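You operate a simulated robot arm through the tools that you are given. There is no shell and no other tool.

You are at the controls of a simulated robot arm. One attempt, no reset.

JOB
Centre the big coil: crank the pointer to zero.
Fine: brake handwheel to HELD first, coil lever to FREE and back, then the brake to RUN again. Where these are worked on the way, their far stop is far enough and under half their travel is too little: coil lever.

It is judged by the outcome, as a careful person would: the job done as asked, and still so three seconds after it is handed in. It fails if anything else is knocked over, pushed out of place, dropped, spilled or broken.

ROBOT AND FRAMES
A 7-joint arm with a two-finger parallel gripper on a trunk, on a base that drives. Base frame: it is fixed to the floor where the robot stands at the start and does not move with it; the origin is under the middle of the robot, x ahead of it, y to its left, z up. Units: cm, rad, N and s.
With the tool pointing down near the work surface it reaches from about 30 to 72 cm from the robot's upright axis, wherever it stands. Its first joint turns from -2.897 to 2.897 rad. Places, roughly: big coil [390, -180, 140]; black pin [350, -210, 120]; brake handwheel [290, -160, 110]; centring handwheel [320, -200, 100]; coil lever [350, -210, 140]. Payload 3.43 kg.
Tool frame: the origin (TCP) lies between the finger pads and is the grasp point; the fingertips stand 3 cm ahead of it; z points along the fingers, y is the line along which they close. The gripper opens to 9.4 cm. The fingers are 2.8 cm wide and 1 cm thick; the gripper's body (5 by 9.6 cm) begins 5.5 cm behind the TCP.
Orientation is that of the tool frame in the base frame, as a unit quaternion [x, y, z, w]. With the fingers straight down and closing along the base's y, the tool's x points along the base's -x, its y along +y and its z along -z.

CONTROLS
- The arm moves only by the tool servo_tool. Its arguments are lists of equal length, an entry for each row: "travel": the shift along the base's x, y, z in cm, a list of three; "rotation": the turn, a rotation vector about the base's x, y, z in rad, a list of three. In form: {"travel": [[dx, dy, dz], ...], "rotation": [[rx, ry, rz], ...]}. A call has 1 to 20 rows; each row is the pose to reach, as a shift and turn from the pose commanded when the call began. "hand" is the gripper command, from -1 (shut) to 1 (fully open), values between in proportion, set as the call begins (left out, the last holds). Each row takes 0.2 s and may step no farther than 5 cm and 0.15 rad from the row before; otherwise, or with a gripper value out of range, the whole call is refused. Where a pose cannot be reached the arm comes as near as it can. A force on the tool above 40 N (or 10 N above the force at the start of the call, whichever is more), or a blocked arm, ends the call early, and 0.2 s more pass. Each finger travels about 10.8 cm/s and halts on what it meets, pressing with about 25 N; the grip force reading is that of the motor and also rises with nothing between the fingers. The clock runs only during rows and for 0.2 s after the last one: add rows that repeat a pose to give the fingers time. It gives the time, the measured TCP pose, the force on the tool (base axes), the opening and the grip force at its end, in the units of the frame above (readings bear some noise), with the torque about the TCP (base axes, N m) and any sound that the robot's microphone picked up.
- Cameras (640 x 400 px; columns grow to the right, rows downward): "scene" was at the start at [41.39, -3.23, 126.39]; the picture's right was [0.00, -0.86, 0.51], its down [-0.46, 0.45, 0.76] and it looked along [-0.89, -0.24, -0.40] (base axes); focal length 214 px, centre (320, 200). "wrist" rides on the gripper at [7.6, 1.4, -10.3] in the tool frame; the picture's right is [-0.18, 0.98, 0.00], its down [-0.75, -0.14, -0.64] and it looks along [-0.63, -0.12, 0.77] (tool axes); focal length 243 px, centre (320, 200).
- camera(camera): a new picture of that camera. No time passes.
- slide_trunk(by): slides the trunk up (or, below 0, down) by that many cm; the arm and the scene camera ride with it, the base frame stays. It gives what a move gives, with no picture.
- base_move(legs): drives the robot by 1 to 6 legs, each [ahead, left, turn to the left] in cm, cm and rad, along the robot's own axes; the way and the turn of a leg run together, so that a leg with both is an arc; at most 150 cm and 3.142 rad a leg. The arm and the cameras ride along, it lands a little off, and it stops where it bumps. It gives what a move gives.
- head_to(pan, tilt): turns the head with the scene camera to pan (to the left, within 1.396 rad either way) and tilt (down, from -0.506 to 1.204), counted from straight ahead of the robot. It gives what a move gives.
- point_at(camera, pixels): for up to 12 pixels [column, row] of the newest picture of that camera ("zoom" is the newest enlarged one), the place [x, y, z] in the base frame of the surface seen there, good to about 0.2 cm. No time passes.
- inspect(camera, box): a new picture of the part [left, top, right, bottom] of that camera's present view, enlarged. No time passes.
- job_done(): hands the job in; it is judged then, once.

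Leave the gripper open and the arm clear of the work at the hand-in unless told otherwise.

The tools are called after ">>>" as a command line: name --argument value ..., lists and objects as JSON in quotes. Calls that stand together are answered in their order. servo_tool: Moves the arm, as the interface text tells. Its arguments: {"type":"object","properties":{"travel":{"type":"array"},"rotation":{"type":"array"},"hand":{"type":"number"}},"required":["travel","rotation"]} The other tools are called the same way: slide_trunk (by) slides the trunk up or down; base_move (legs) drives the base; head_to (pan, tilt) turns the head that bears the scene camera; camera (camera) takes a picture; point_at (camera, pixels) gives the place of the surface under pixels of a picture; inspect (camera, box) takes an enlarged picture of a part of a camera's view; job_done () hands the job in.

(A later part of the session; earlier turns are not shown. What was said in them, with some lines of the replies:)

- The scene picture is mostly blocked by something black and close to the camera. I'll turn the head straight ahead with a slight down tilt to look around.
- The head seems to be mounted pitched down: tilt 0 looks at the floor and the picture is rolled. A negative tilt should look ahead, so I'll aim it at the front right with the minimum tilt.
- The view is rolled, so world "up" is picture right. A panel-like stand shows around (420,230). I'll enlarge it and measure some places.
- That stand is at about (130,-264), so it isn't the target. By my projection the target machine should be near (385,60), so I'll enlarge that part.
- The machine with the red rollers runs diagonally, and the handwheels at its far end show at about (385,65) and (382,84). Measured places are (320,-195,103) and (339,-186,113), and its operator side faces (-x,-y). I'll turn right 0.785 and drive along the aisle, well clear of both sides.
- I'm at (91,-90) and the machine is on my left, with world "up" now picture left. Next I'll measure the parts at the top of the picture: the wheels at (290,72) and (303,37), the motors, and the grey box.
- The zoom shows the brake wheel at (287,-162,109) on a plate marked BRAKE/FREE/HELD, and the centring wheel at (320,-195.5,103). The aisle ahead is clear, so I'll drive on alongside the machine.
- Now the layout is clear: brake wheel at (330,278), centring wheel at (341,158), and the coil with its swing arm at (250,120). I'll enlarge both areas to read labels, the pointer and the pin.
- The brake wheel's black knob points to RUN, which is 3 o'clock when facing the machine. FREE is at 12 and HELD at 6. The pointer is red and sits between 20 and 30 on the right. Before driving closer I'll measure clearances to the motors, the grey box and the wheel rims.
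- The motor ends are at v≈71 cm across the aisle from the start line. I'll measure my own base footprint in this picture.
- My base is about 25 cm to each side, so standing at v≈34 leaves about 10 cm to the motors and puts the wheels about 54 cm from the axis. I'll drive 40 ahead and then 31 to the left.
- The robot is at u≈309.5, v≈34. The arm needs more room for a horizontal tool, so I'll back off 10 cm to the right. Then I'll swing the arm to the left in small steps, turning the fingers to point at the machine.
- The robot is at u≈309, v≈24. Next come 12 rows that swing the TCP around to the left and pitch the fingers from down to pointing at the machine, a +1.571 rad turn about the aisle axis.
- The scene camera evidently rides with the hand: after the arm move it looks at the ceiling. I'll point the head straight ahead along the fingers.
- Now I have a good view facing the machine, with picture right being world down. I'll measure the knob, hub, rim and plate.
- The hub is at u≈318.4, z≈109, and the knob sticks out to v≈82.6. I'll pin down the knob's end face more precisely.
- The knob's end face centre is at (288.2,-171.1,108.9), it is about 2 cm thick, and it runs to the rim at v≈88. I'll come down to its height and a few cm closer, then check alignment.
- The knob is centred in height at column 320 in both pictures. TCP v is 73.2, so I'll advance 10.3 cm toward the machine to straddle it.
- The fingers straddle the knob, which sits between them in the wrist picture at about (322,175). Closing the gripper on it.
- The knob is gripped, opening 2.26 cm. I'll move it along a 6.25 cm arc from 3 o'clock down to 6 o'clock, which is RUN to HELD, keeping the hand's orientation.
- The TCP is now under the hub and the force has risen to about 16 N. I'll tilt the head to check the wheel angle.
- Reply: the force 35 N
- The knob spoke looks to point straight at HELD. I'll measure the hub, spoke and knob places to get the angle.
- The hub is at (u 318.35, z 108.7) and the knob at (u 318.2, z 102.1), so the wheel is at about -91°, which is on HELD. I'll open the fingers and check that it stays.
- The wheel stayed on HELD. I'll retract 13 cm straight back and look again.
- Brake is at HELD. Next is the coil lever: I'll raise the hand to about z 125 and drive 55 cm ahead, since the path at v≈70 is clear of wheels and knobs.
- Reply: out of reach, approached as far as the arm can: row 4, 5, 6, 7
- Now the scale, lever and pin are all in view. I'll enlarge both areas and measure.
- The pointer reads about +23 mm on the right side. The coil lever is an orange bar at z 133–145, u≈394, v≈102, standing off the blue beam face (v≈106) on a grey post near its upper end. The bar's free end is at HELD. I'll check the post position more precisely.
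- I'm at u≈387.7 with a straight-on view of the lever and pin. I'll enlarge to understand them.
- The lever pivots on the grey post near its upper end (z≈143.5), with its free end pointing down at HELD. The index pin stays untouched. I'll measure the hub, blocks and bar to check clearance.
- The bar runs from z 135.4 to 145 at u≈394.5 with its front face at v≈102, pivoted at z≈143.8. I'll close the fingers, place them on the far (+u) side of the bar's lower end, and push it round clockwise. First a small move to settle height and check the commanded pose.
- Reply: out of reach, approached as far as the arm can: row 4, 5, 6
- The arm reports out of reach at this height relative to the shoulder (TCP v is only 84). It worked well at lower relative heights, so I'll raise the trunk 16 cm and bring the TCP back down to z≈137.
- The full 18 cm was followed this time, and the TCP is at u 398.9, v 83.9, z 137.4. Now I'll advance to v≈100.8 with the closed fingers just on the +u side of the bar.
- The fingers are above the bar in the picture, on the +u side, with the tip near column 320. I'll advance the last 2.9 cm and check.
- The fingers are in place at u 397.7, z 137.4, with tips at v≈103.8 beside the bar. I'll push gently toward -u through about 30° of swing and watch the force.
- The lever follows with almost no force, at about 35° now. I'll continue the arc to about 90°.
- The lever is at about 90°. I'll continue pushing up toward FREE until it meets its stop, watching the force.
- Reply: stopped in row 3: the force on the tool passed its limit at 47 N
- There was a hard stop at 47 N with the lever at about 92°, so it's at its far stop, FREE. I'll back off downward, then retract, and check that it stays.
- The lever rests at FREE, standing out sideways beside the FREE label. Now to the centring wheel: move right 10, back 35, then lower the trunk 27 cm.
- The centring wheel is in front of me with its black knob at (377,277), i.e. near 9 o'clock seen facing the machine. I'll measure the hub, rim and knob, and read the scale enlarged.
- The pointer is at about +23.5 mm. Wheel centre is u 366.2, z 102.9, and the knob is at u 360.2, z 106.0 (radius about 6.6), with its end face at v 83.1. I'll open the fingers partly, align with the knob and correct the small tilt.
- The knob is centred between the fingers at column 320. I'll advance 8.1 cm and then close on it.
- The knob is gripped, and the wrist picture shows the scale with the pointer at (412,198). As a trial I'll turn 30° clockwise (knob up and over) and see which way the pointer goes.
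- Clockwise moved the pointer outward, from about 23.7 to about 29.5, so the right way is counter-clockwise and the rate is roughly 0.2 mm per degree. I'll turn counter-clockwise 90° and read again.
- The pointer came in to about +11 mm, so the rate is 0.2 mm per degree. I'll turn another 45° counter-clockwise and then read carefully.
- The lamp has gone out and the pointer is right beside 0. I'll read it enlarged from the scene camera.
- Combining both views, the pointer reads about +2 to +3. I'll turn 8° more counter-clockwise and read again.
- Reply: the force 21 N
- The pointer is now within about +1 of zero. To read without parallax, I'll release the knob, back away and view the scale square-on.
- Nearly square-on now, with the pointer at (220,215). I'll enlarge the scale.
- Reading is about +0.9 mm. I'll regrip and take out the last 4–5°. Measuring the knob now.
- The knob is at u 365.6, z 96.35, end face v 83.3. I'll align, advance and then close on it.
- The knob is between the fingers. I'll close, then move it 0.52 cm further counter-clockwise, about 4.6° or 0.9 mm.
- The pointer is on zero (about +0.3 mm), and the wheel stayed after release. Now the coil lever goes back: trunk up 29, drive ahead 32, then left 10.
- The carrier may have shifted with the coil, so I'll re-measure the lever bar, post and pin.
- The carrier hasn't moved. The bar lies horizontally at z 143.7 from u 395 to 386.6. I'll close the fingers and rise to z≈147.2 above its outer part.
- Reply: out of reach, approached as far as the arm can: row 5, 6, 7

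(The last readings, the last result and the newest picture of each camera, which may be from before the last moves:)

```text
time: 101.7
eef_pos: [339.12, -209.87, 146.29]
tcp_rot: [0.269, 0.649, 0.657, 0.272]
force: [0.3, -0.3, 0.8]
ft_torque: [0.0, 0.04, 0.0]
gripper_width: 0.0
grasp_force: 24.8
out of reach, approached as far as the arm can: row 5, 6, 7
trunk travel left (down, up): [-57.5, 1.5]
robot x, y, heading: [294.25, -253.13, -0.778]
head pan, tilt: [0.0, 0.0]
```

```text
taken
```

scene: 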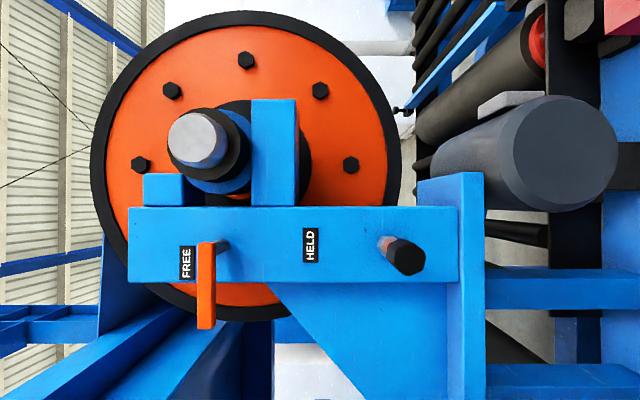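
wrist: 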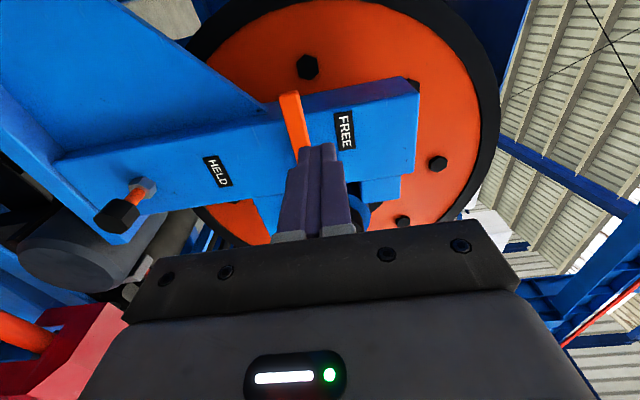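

The arm is at its height limit here (z 146.3 instead of 147.2). A better way is to straddle the horizontal bar with the fingers (they close vertically) and swing it down while rolling the hand with it. I'll raise the trunk 1.4, open to about 4.2 cm, and line up at bar height.

>>> slide_trunk --by 1.4

>>> servo_tool --travel '[[0.28, -0.28, -2.0], [0.28, -0.28, -4.0], [3.11, 2.55, -4.0], [3.11, 2.55, -4.0]]' --rotation '[[-0.009, 0.009, 0], [-0.009, 0.009, 0], [-0.009, 0.009, 0], [-0.009, 0.009, 0]]' --hand -0.1

>>> camera --camera "wrist"

>>> head_to --pan 0 --tilt 0.6

>>> camera --camera "scene"

```text
time: 102.3
eef_pos: [339.18, -209.82, 147.55]
tcp_rot: [0.27, 0.65, 0.656, 0.272]
force: [0.4, 0.0, 0.6]
ft_torque: [0.01, 0.05, 0.01]
gripper_width: 0.03
grasp_force: 25.1
trunk travel left (down, up): [-58.9, 0.1]
robot x, y, heading: [294.12, -253.25, -0.778]
head pan, tilt: [0.0, 0.0]
```

```text
time: 103.3
eef_pos: [342.25, -207.39, 143.74]
tcp_rot: [0.271, 0.654, 0.653, 0.27]
force: [-0.8, 0.2, 0.3]
ft_torque: [-0.02, 0.0, 0.02]
gripper_width: 4.22
grasp_force: 0.0
trunk travel left (down, up): [-58.9, 0.1]
robot x, y, heading: [293.86, -253.36, -0.779]
head pan, tilt: [0.0, 0.0]
```

```text
taken
```

wrist: 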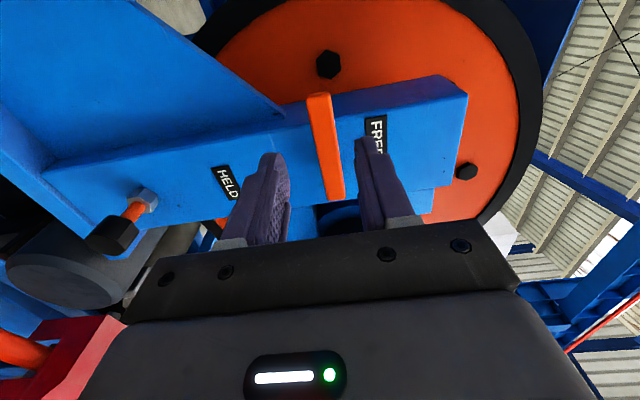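

```text
time: 104.3
eef_pos: [342.27, -207.17, 143.55]
tcp_rot: [0.272, 0.654, 0.652, 0.27]
force: [-0.4, 0.0, -0.4]
ft_torque: [-0.01, 0.0, -0.03]
gripper_width: 4.23
grasp_force: 0.0
trunk travel left (down, up): [-58.9, 0.1]
robot x, y, heading: [294.1, -253.54, -0.782]
head pan, tilt: [0.0, 0.6]
```

```text
taken
```

scene: 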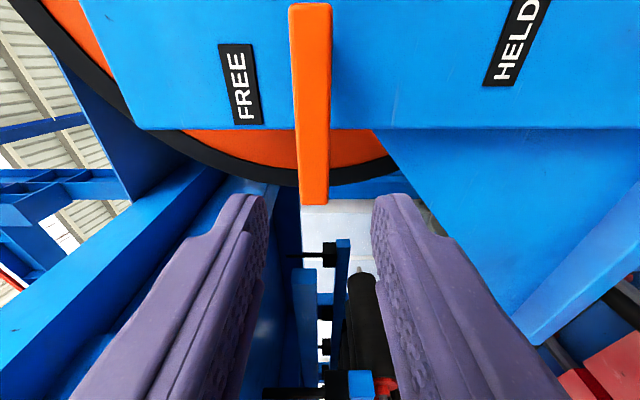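

The bar is centred between the fingers at column ~312. I'll advance 5.3 cm so they straddle it.

>>> servo_tool --travel '[[1.5, 1.5, 0.1], [3.0, 3.0, 0.1], [3.75, 3.75, 0.1], [3.75, 3.75, 0.1]]' --rotation '[[0, 0, 0], [0, 0, 0], [0, 0, 0], [0, 0, 0]]'

>>> camera --camera "scene"

```text
time: 105.3
eef_pos: [345.97, -203.6, 143.87]
tcp_rot: [0.271, 0.655, 0.652, 0.269]
force: [0.4, -0.2, 0.3]
ft_torque: [-0.01, 0.01, -0.01]
gripper_width: 4.24
grasp_force: 0.1
trunk travel left (down, up): [-58.9, 0.1]
robot x, y, heading: [294.56, -253.13, -0.778]
head pan, tilt: [0.0, 0.6]
```

```text
taken
```

scene: 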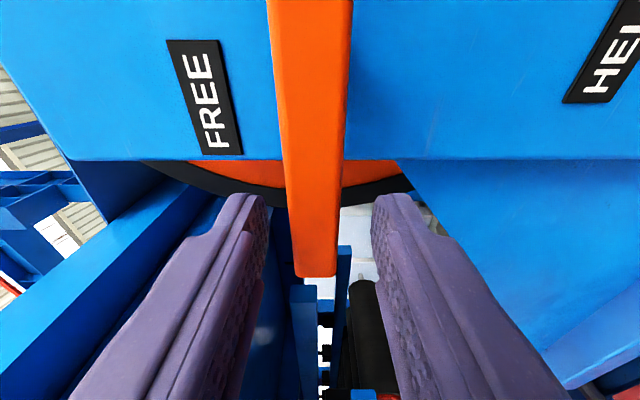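

The bar is straddled. I'll swing it about the pivot with the hand rolling along, first 41° of the 90°.

>>> servo_tool --travel '[[0.042, -0.042, -0.84], [0.169, -0.169, -1.662], [0.377, -0.377, -2.451], [0.663, -0.663, -3.19], [1.019, -1.019, -3.863], [1.019, -1.019, -3.863]]' --rotation '[[-0.101, -0.101, 0], [-0.202, -0.202, 0], [-0.303, -0.303, 0], [-0.404, -0.404, 0], [-0.505, -0.505, 0], [-0.505, -0.505, 0]]'

>>> camera --camera "scene"

>>> camera --camera "wrist"

```text
time: 106.7
eef_pos: [347.02, -204.58, 140.02]
tcp_rot: [0.026, 0.708, 0.517, 0.481]
force: [0.0, -0.5, 0.1]
ft_torque: [-0.01, 0.02, 0.02]
gripper_width: 4.25
grasp_force: 0.2
trunk travel left (down, up): [-58.9, 0.1]
robot x, y, heading: [294.29, -253.21, -0.784]
head pan, tilt: [0.0, 0.6]
```

```text
taken
```

scene: 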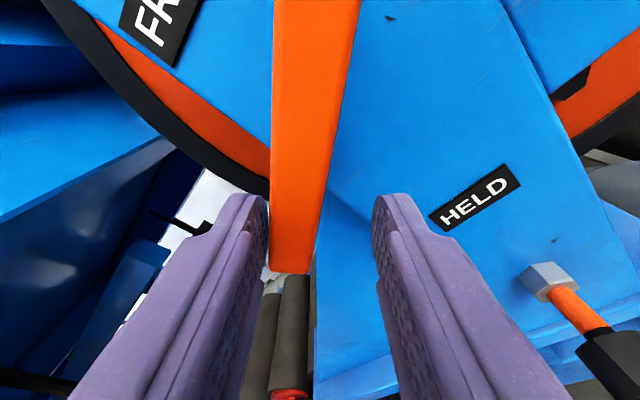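

```text
taken
```

wrist: 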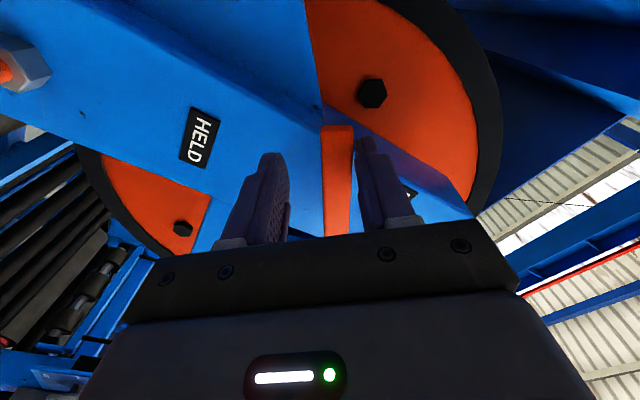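

It follows well, with the bar resting against the trailing finger. I'll finish the swing to vertical.

>>> servo_tool --travel '[[0.421, -0.421, -0.596], [0.899, -0.899, -1.101], [1.421, -1.421, -1.504], [1.978, -1.978, -1.798], [2.56, -2.56, -1.977], [3.153, -3.153, -2.037], [3.153, -3.153, -2.037]]' --rotation '[[-0.101, -0.101, 0], [-0.202, -0.202, 0], [-0.303, -0.303, 0], [-0.404, -0.404, 0], [-0.505, -0.505, 0], [-0.606, -0.606, 0], [-0.606, -0.606, 0]]'

>>> camera --camera "scene"

>>> camera --camera "wrist"

```text
time: 108.0
eef_pos: [352.03, -208.83, 137.79]
tcp_rot: [-0.256, 0.659, 0.327, 0.627]
force: [-26.5, 14.3, 5.6]
ft_torque: [0.17, -0.61, 0.59]
gripper_width: 5.95
grasp_force: 15.4
out of reach, approached as far as the arm can: row 2, 3, 4, 5, 6
trunk travel left (down, up): [-58.9, 0.1]
robot x, y, heading: [294.06, -253.16, -0.773]
head pan, tilt: [0.0, 0.6]
stopped in row 6: the force on the tool passed its limit at 43 N (the readings are from after the stop); the commanded pose is now the measured one
```

```text
taken
```

scene: 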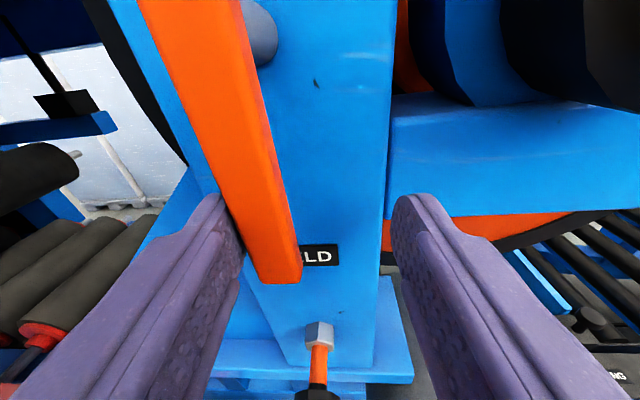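

```text
taken
```

wrist: 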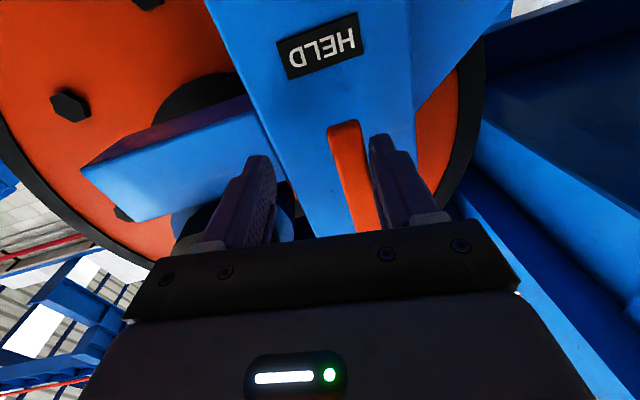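

The call stopped at 43 N with the bar pressed against the -u finger, so the lever seems to be on its HELD stop. I'll ease back 2 cm toward -u to unload, then look.

>>> servo_tool --travel '[[-0.7, 0.7, 0], [-1.3, 1.3, 0], [-1.3, 1.3, 0]]' --rotation '[[0, 0, 0], [0, 0, 0], [0, 0, 0]]'

>>> camera --camera "scene"

>>> point_at --camera "scene" --pixels '[[280, 265], [230, 120], [200, 60], [260, 200], [280, 240]]'

```text
time: 108.8
eef_pos: [351.88, -208.61, 137.63]
tcp_rot: [-0.255, 0.66, 0.328, 0.626]
force: [-18.2, 8.2, 6.1]
ft_torque: [0.02, -0.18, 0.37]
gripper_width: 5.38
grasp_force: 9.9
out of reach, approached as far as the arm can: row 2, 3
trunk travel left (down, up): [-58.9, 0.1]
robot x, y, heading: [294.02, -253.27, -0.772]
head pan, tilt: [0.0, 0.6]
```

```text
taken
```

scene: 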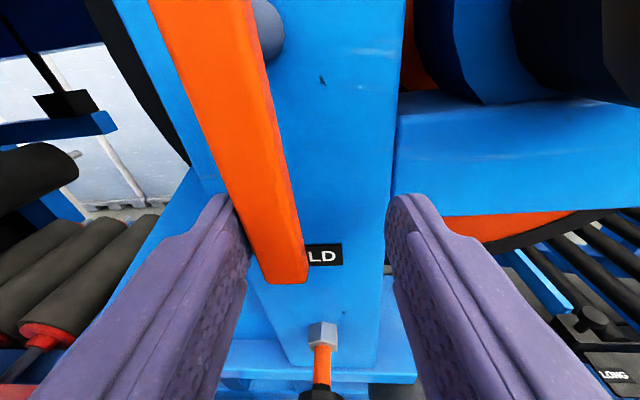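

```text
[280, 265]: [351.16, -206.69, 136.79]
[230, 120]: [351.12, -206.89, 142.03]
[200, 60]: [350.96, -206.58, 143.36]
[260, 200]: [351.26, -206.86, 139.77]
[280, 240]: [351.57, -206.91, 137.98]
```

The bar measures vertical (u 394.3–394.5 at both ends), exactly its original HELD position. I'll open the gripper fully to free the bar, then retract straight back.

>>> servo_tool --travel '[[0, 0, 0], [0, 0, 0], [0, 0, 0]]' --rotation '[[0, 0, 0], [0, 0, 0], [0, 0, 0]]' --hand 0.8

>>> camera --camera "scene"

```text
time: 109.6
eef_pos: [352.31, -208.73, 137.51]
tcp_rot: [-0.253, 0.662, 0.328, 0.625]
force: [0.8, -0.2, -0.2]
ft_torque: [0.01, 0.0, 0.02]
gripper_width: 8.46
grasp_force: 0.1
trunk travel left (down, up): [-58.9, 0.1]
robot x, y, heading: [294.27, -253.1, -0.782]
head pan, tilt: [0.0, 0.6]
```

```text
taken
```

scene: 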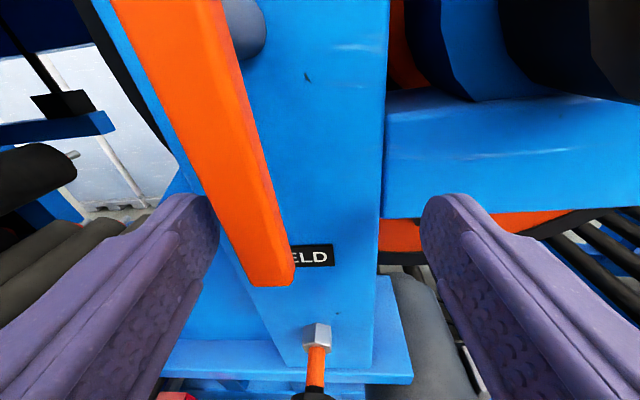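

The force is zero and the lever stays. Rather than risk the arm's limit, I'll withdraw by driving the base 22 cm to the right, straight away from the machine.

>>> base_move --legs '[[0, -22, 0]]'

>>> head_to --pan 0 --tilt 0.2

>>> camera --camera "scene"

```text
time: 111.3
eef_pos: [336.93, -224.45, 137.55]
tcp_rot: [-0.254, 0.661, 0.327, 0.626]
force: [0.0, -1.0, -0.6]
ft_torque: [-0.03, 0.0, -0.02]
gripper_width: 8.46
grasp_force: 0.0
trunk travel left (down, up): [-58.9, 0.1]
robot x, y, heading: [278.76, -268.83, -0.778]
head pan, tilt: [0.0, 0.6]
```

```text
time: 112.2
eef_pos: [337.04, -224.39, 137.61]
tcp_rot: [-0.255, 0.661, 0.328, 0.625]
force: [-0.3, 0.1, 0.7]
ft_torque: [0.0, 0.0, 0.01]
gripper_width: 8.47
grasp_force: 0.0
trunk travel left (down, up): [-58.9, 0.1]
robot x, y, heading: [278.7, -268.76, -0.778]
head pan, tilt: [0.0, 0.201]
```

```text
taken
```

scene: 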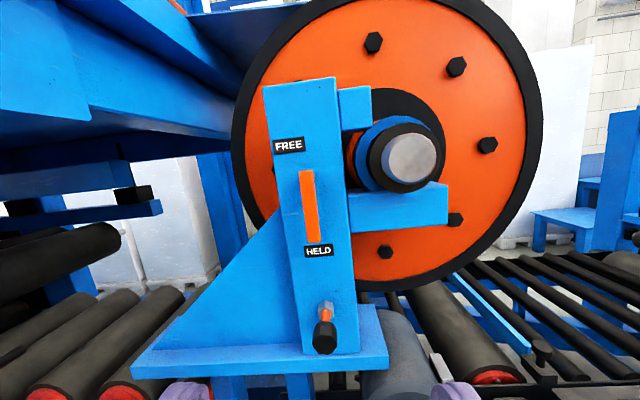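

The lever is at HELD and everything else stands as it was. I'll roll the hand back to its earlier orientation while drawing the arm in, ready for the brake wheel.

>>> servo_tool --travel '[[-1.63, -0.5, 0], [-3.25, -0.99, 0], [-4.88, -1.49, 0], [-6.5, -1.98, 0], [-8.13, -2.48, 0], [-9.76, -2.97, 0], [-11.38, -3.47, 0], [-13.01, -3.96, 0], [-14.63, -4.46, 0], [-16.26, -4.95, 0], [-16.26, -4.95, 0]]' --rotation '[[0.0998, 0.106, -0.0058], [0.1996, 0.212, -0.0116], [0.2994, 0.318, -0.0174], [0.3992, 0.424, -0.0232], [0.499, 0.53, -0.029], [0.5988, 0.636, -0.0348], [0.6986, 0.742, -0.0406], [0.7984, 0.848, -0.0464], [0.8982, 0.954, -0.0522], [0.998, 1.06, -0.058], [0.998, 1.06, -0.058]]'

```text
time: 114.6
eef_pos: [320.83, -229.42, 137.45]
tcp_rot: [0.272, 0.654, 0.652, 0.27]
force: [-0.2, -1.1, -0.4]
ft_torque: [-0.01, 0.01, 0.01]
gripper_width: 8.46
grasp_force: 0.0
trunk travel left (down, up): [-58.9, 0.1]
robot x, y, heading: [278.75, -269.0, -0.78]
head pan, tilt: [0.0, 0.201]
```

Orientation is restored. Now back to the brake wheel: reverse 72 cm, go left 9, trunk down 30.

>>> base_move --legs '[[-72, 0, -0.004], [0, 9, 0]]'

>>> slide_trunk --by -31

>>> camera --camera "scene"

```text
time: 119.2
eef_pos: [276.54, -172.31, 137.52]
tcp_rot: [0.275, 0.652, 0.651, 0.275]
force: [0.3, -0.3, -0.6]
ft_torque: [0.02, 0.01, -0.01]
gripper_width: 8.44
grasp_force: 0.0
trunk travel left (down, up): [-58.9, 0.1]
robot x, y, heading: [234.3, -211.6, -0.783]
head pan, tilt: [0.0, 0.201]
```

```text
time: 122.3
eef_pos: [276.47, -172.43, 106.54]
tcp_rot: [0.275, 0.653, 0.651, 0.274]
force: [-0.3, -0.3, 0.3]
ft_torque: [0.0, 0.05, 0.02]
gripper_width: 8.45
grasp_force: 0.0
trunk travel left (down, up): [-27.9, 31.1]
robot x, y, heading: [234.09, -212.0, -0.795]
head pan, tilt: [0.0, 0.201]
```

```text
taken
```

scene: 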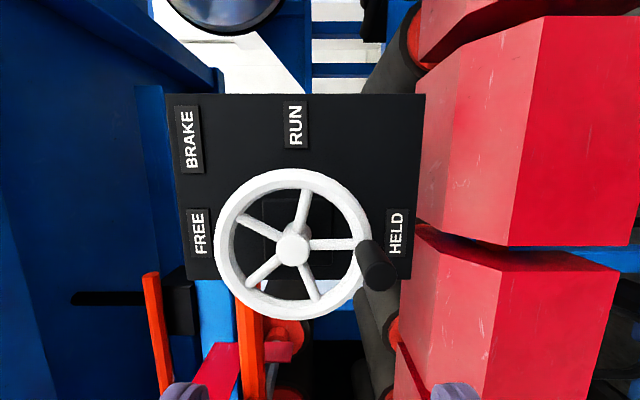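

The brake still shows HELD, with the knob at (378,265). I'll measure the knob end and the hub.

>>> inspect --camera "scene" --box '[330, 225, 426, 300]'

>>> point_at --camera "scene" --pixels '[[382, 276], [377, 276], [388, 276], [382, 269], [382, 283], [293, 249], [293, 180], [225, 245], [360, 240], [395, 230], [294, 125]]'

```text
5.33 times, centred on (378, 262) of scene
```

zoom: 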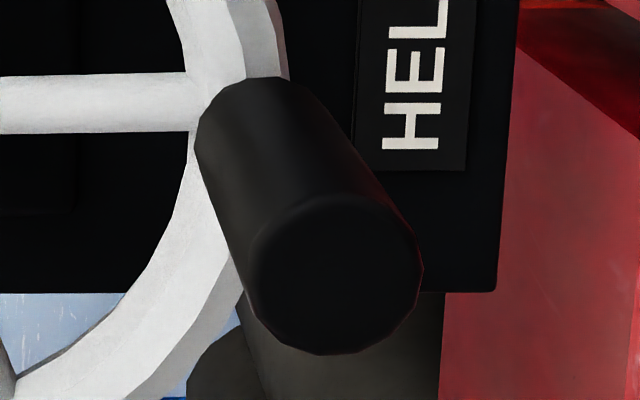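

```text
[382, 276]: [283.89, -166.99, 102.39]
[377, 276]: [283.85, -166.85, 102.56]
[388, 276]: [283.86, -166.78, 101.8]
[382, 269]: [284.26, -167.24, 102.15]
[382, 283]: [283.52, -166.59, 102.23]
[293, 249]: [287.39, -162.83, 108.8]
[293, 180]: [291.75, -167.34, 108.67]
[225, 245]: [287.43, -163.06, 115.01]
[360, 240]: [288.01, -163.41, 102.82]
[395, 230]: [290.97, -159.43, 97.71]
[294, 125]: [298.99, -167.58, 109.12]
```

The knob is at u 318.8, z 102.35. I'll align, approach and straddle it.

>>> servo_tool --travel '[[0.46, -0.46, -2.1], [0.92, -0.92, -4.2], [0.92, -0.92, -4.2], [3.75, 1.91, -4.2], [6.22, 4.38, -4.2], [7.85, 6.01, -4.2], [7.85, 6.01, -4.2]]' --rotation '[[0, 0, 0], [0, 0, 0], [0, 0, 0], [0, 0, 0], [0, 0, 0], [0, 0, 0], [0, 0, 0]]' --hand 0.1

>>> camera --camera "wrist"

```text
time: 123.9
eef_pos: [284.33, -166.33, 102.41]
tcp_rot: [0.275, 0.653, 0.651, 0.273]
force: [0.8, -0.6, 0.1]
ft_torque: [-0.04, 0.01, 0.02]
gripper_width: 5.17
grasp_force: 0.0
trunk travel left (down, up): [-27.9, 31.1]
robot x, y, heading: [234.12, -211.84, -0.79]
head pan, tilt: [0.0, 0.201]
```

```text
taken
```

wrist: 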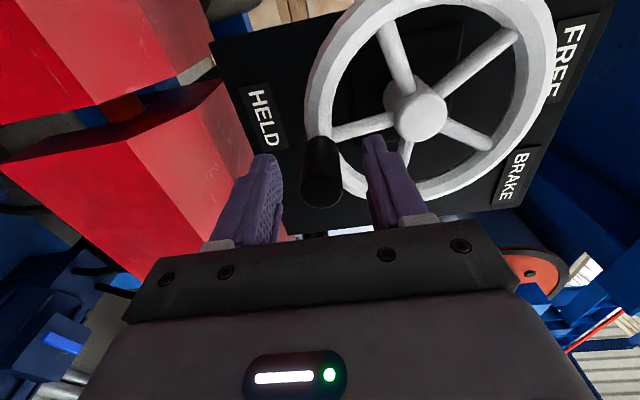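

The knob is between the fingers. I'll close, then take it counter-clockwise 87° from HELD (6 o'clock) back up to RUN (3 o'clock).

>>> servo_tool --travel '[[0, 0, 0], [0, 0, 0], [0, 0, 0]]' --rotation '[[0, 0, 0], [0, 0, 0], [0, 0, 0]]' --hand -1

>>> servo_tool --travel '[[0.631, -0.631, 0.11], [1.246, -1.246, 0.342], [1.831, -1.831, 0.694], [2.377, -2.377, 1.157], [2.872, -2.872, 1.723], [3.305, -3.305, 2.382], [3.671, -3.671, 3.119], [3.959, -3.959, 3.921], [4.166, -4.166, 4.772], [4.288, -4.288, 5.655], [4.322, -4.322, 6.5], [4.322, -4.322, 6.5]]' --rotation '[[0, 0, 0], [0, 0, 0], [0, 0, 0], [0, 0, 0], [0, 0, 0], [0, 0, 0], [0, 0, 0], [0, 0, 0], [0, 0, 0], [0, 0, 0], [0, 0, 0], [0, 0, 0]]'

>>> camera --camera "wrist"

```text
time: 124.7
eef_pos: [284.33, -166.44, 102.52]
tcp_rot: [0.274, 0.652, 0.652, 0.274]
force: [1.4, 2.5, 3.6]
ft_torque: [0.4, -0.32, 0.13]
gripper_width: 2.28
grasp_force: 44.7
trunk travel left (down, up): [-27.9, 31.1]
robot x, y, heading: [234.19, -211.93, -0.797]
head pan, tilt: [0.0, 0.201]
```

```text
time: 127.3
eef_pos: [288.81, -170.8, 108.92]
tcp_rot: [0.276, 0.651, 0.651, 0.275]
force: [6.4, -3.8, -5.3]
ft_torque: [0.37, -0.8, -0.18]
gripper_width: 2.27
grasp_force: 44.8
trunk travel left (down, up): [-27.9, 31.1]
robot x, y, heading: [234.67, -211.76, -0.786]
head pan, tilt: [0.0, 0.201]
```

```text
taken
```

wrist: 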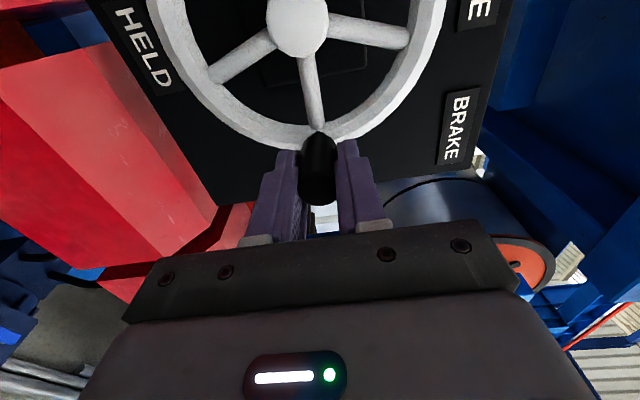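

The knob is back at u 325.0, z 108.9, the RUN position. I'll release, retract and verify.

>>> servo_tool --travel '[[0, 0, 0], [0, 0, 0], [0, 0, 0], [-2.5, -2.5, 0], [-5.5, -5.5, 0], [-8.5, -8.5, 0], [-8.5, -8.5, 0]]' --rotation '[[0, 0, 0], [0, 0, 0], [0, 0, 0], [0, 0, 0], [0, 0, 0], [0, 0, 0], [0, 0, 0]]' --hand 0.1

>>> head_to --pan 0 --tilt 0.0

>>> camera --camera "scene"

>>> point_at --camera "scene" --pixels '[[320, 300], [320, 320], [320, 340], [320, 360], [320, 260]]'

```text
time: 128.9
eef_pos: [280.21, -179.18, 108.93]
tcp_rot: [0.275, 0.652, 0.651, 0.274]
force: [0.0, -0.1, 0.0]
ft_torque: [-0.01, 0.04, 0.04]
gripper_width: 5.19
grasp_force: 0.0
trunk travel left (down, up): [-27.9, 31.1]
robot x, y, heading: [234.26, -211.69, -0.787]
head pan, tilt: [0.0, 0.201]
```

```text
time: 129.6
eef_pos: [280.2, -179.27, 108.88]
tcp_rot: [0.276, 0.652, 0.65, 0.274]
force: [0.3, -0.8, 1.0]
ft_torque: [0.01, -0.02, -0.02]
gripper_width: 5.16
grasp_force: 0.1
trunk travel left (down, up): [-27.9, 31.1]
robot x, y, heading: [234.12, -211.44, -0.79]
head pan, tilt: [0.0, 0.0]
```

```text
taken
```

scene: 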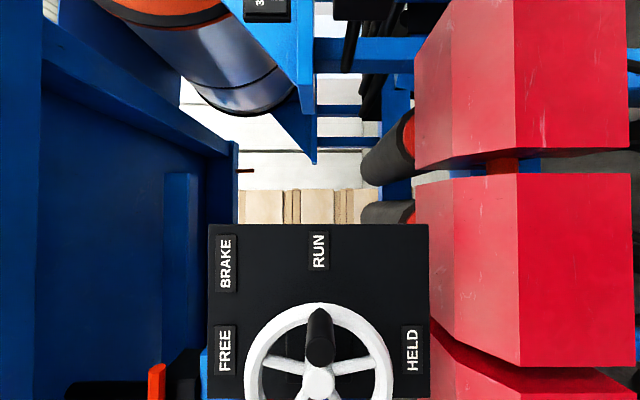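

```text
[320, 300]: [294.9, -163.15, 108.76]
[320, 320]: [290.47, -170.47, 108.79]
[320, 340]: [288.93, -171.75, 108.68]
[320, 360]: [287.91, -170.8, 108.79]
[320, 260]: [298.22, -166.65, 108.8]
```

Brake is at RUN. I'll drive ahead 30 cm at this distance to read the pointer square-on and confirm the lever.

>>> base_move --legs '[[0, -3, 0], [31, 0, 0]]'

>>> camera --camera "scene"

```text
time: 132.1
eef_pos: [300.11, -203.62, 108.94]
tcp_rot: [0.277, 0.652, 0.65, 0.274]
force: [0.3, -0.2, 0.4]
ft_torque: [-0.03, -0.04, -0.02]
gripper_width: 5.17
grasp_force: 0.0
trunk travel left (down, up): [-27.9, 31.1]
robot x, y, heading: [254.1, -235.72, -0.793]
head pan, tilt: [0.0, 0.0]
```

```text
taken
```

scene: 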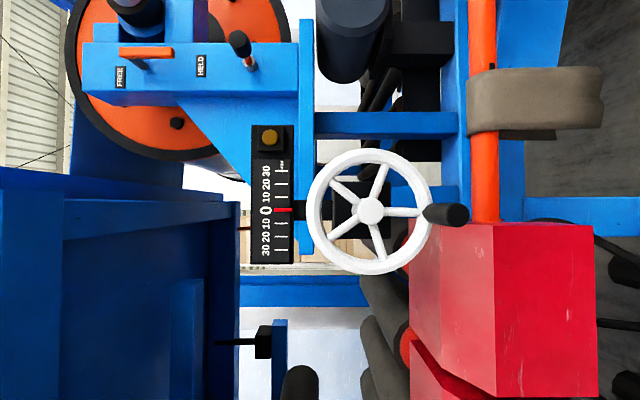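

Lever is at HELD and the lamp is off. I'll enlarge the scale for the final reading, and the lever as well.

>>> inspect --camera "scene" --box '[262, 190, 310, 230]'

>>> inspect --camera "scene" --box '[80, 10, 272, 130]'

```text
10.00 times, centred on (286, 210) of scene
```

zoom: 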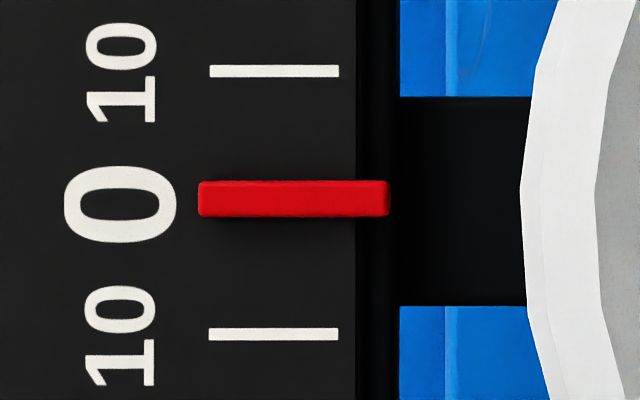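

```text
3.33 times, centred on (176, 70) of scene
```

zoom: 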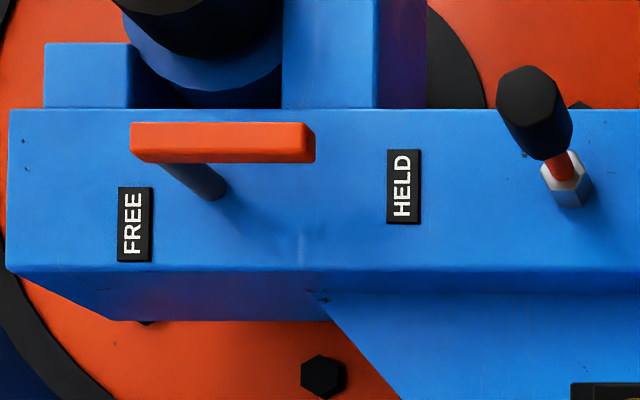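

The pointer sits on zero (midpoint 202 against pointer centre 199, about +0.3 mm). The lever is at HELD and the brake at RUN. I'll open the gripper fully and back away from the machine before hand-in.

>>> servo_tool --travel '[[0, 0, 0], [0, 0, 0], [0, 0, 0]]' --rotation '[[0, 0, 0], [0, 0, 0], [0, 0, 0]]' --hand 1

>>> base_move --legs '[[0, -18, 0]]'

>>> camera --camera "scene"

```text
time: 132.9
eef_pos: [300.09, -203.51, 108.84]
tcp_rot: [0.276, 0.653, 0.65, 0.275]
force: [-0.3, 0.4, -0.4]
ft_torque: [0.02, 0.0, -0.03]
gripper_width: 9.41
grasp_force: 0.0
trunk travel left (down, up): [-27.9, 31.1]
robot x, y, heading: [254.36, -235.71, -0.794]
head pan, tilt: [0.0, 0.0]
```

```text
time: 134.4
eef_pos: [287.23, -216.36, 108.98]
tcp_rot: [0.276, 0.652, 0.65, 0.275]
force: [0.4, 0.0, 0.5]
ft_torque: [-0.02, 0.0, -0.02]
gripper_width: 9.4
grasp_force: 0.2
trunk travel left (down, up): [-27.9, 31.1]
robot x, y, heading: [240.9, -248.81, -0.787]
head pan, tilt: [0.0, 0.0]
```

```text
taken
```

scene: 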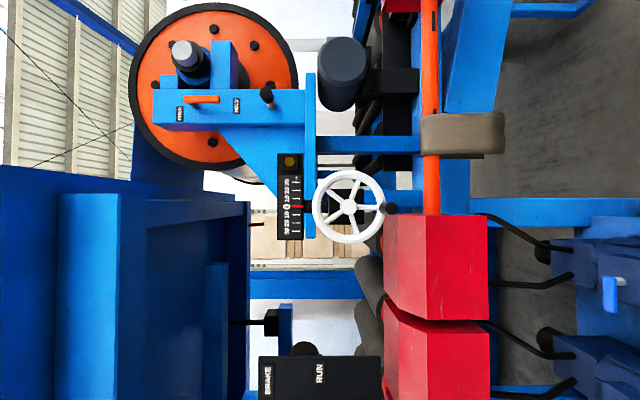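

The pointer is at zero, the lever at HELD and the brake at RUN. The gripper is open, the arm is clear, and nothing else was disturbed. Handing in.

>>> job_done

```text
The job is handed in.
```

The big coil is centred: the pointer sits at zero, about +0.3 mm by my last square-on reading. I've handed the job in; no verdict has come back.

I worked it in the order you gave:

1. **Brake to HELD:** I turned the handwheel from RUN to HELD. It read about 4° short of straight down when I came back to it later, within what I can measure.
2. **Coil lever to FREE:** I swung it about 90° until it met its far stop, where it stayed.
3. **Cranking:** The pointer started at about +23.5 mm. My first trial turn went the wrong way and took it out to about 29.5, then I cranked it back to zero. The amber lamp went out on the way in.
4. **Coil lever back:** It is at HELD and measures the same as before I moved it. The arm pressed it against its stop with about 43 N before it cut out.
5. **Brake to RUN:** The knob is back at its starting position.

I left the black pin alone and saw nothing knocked or moved out of place. The gripper is open and the arm is clear of the machine.
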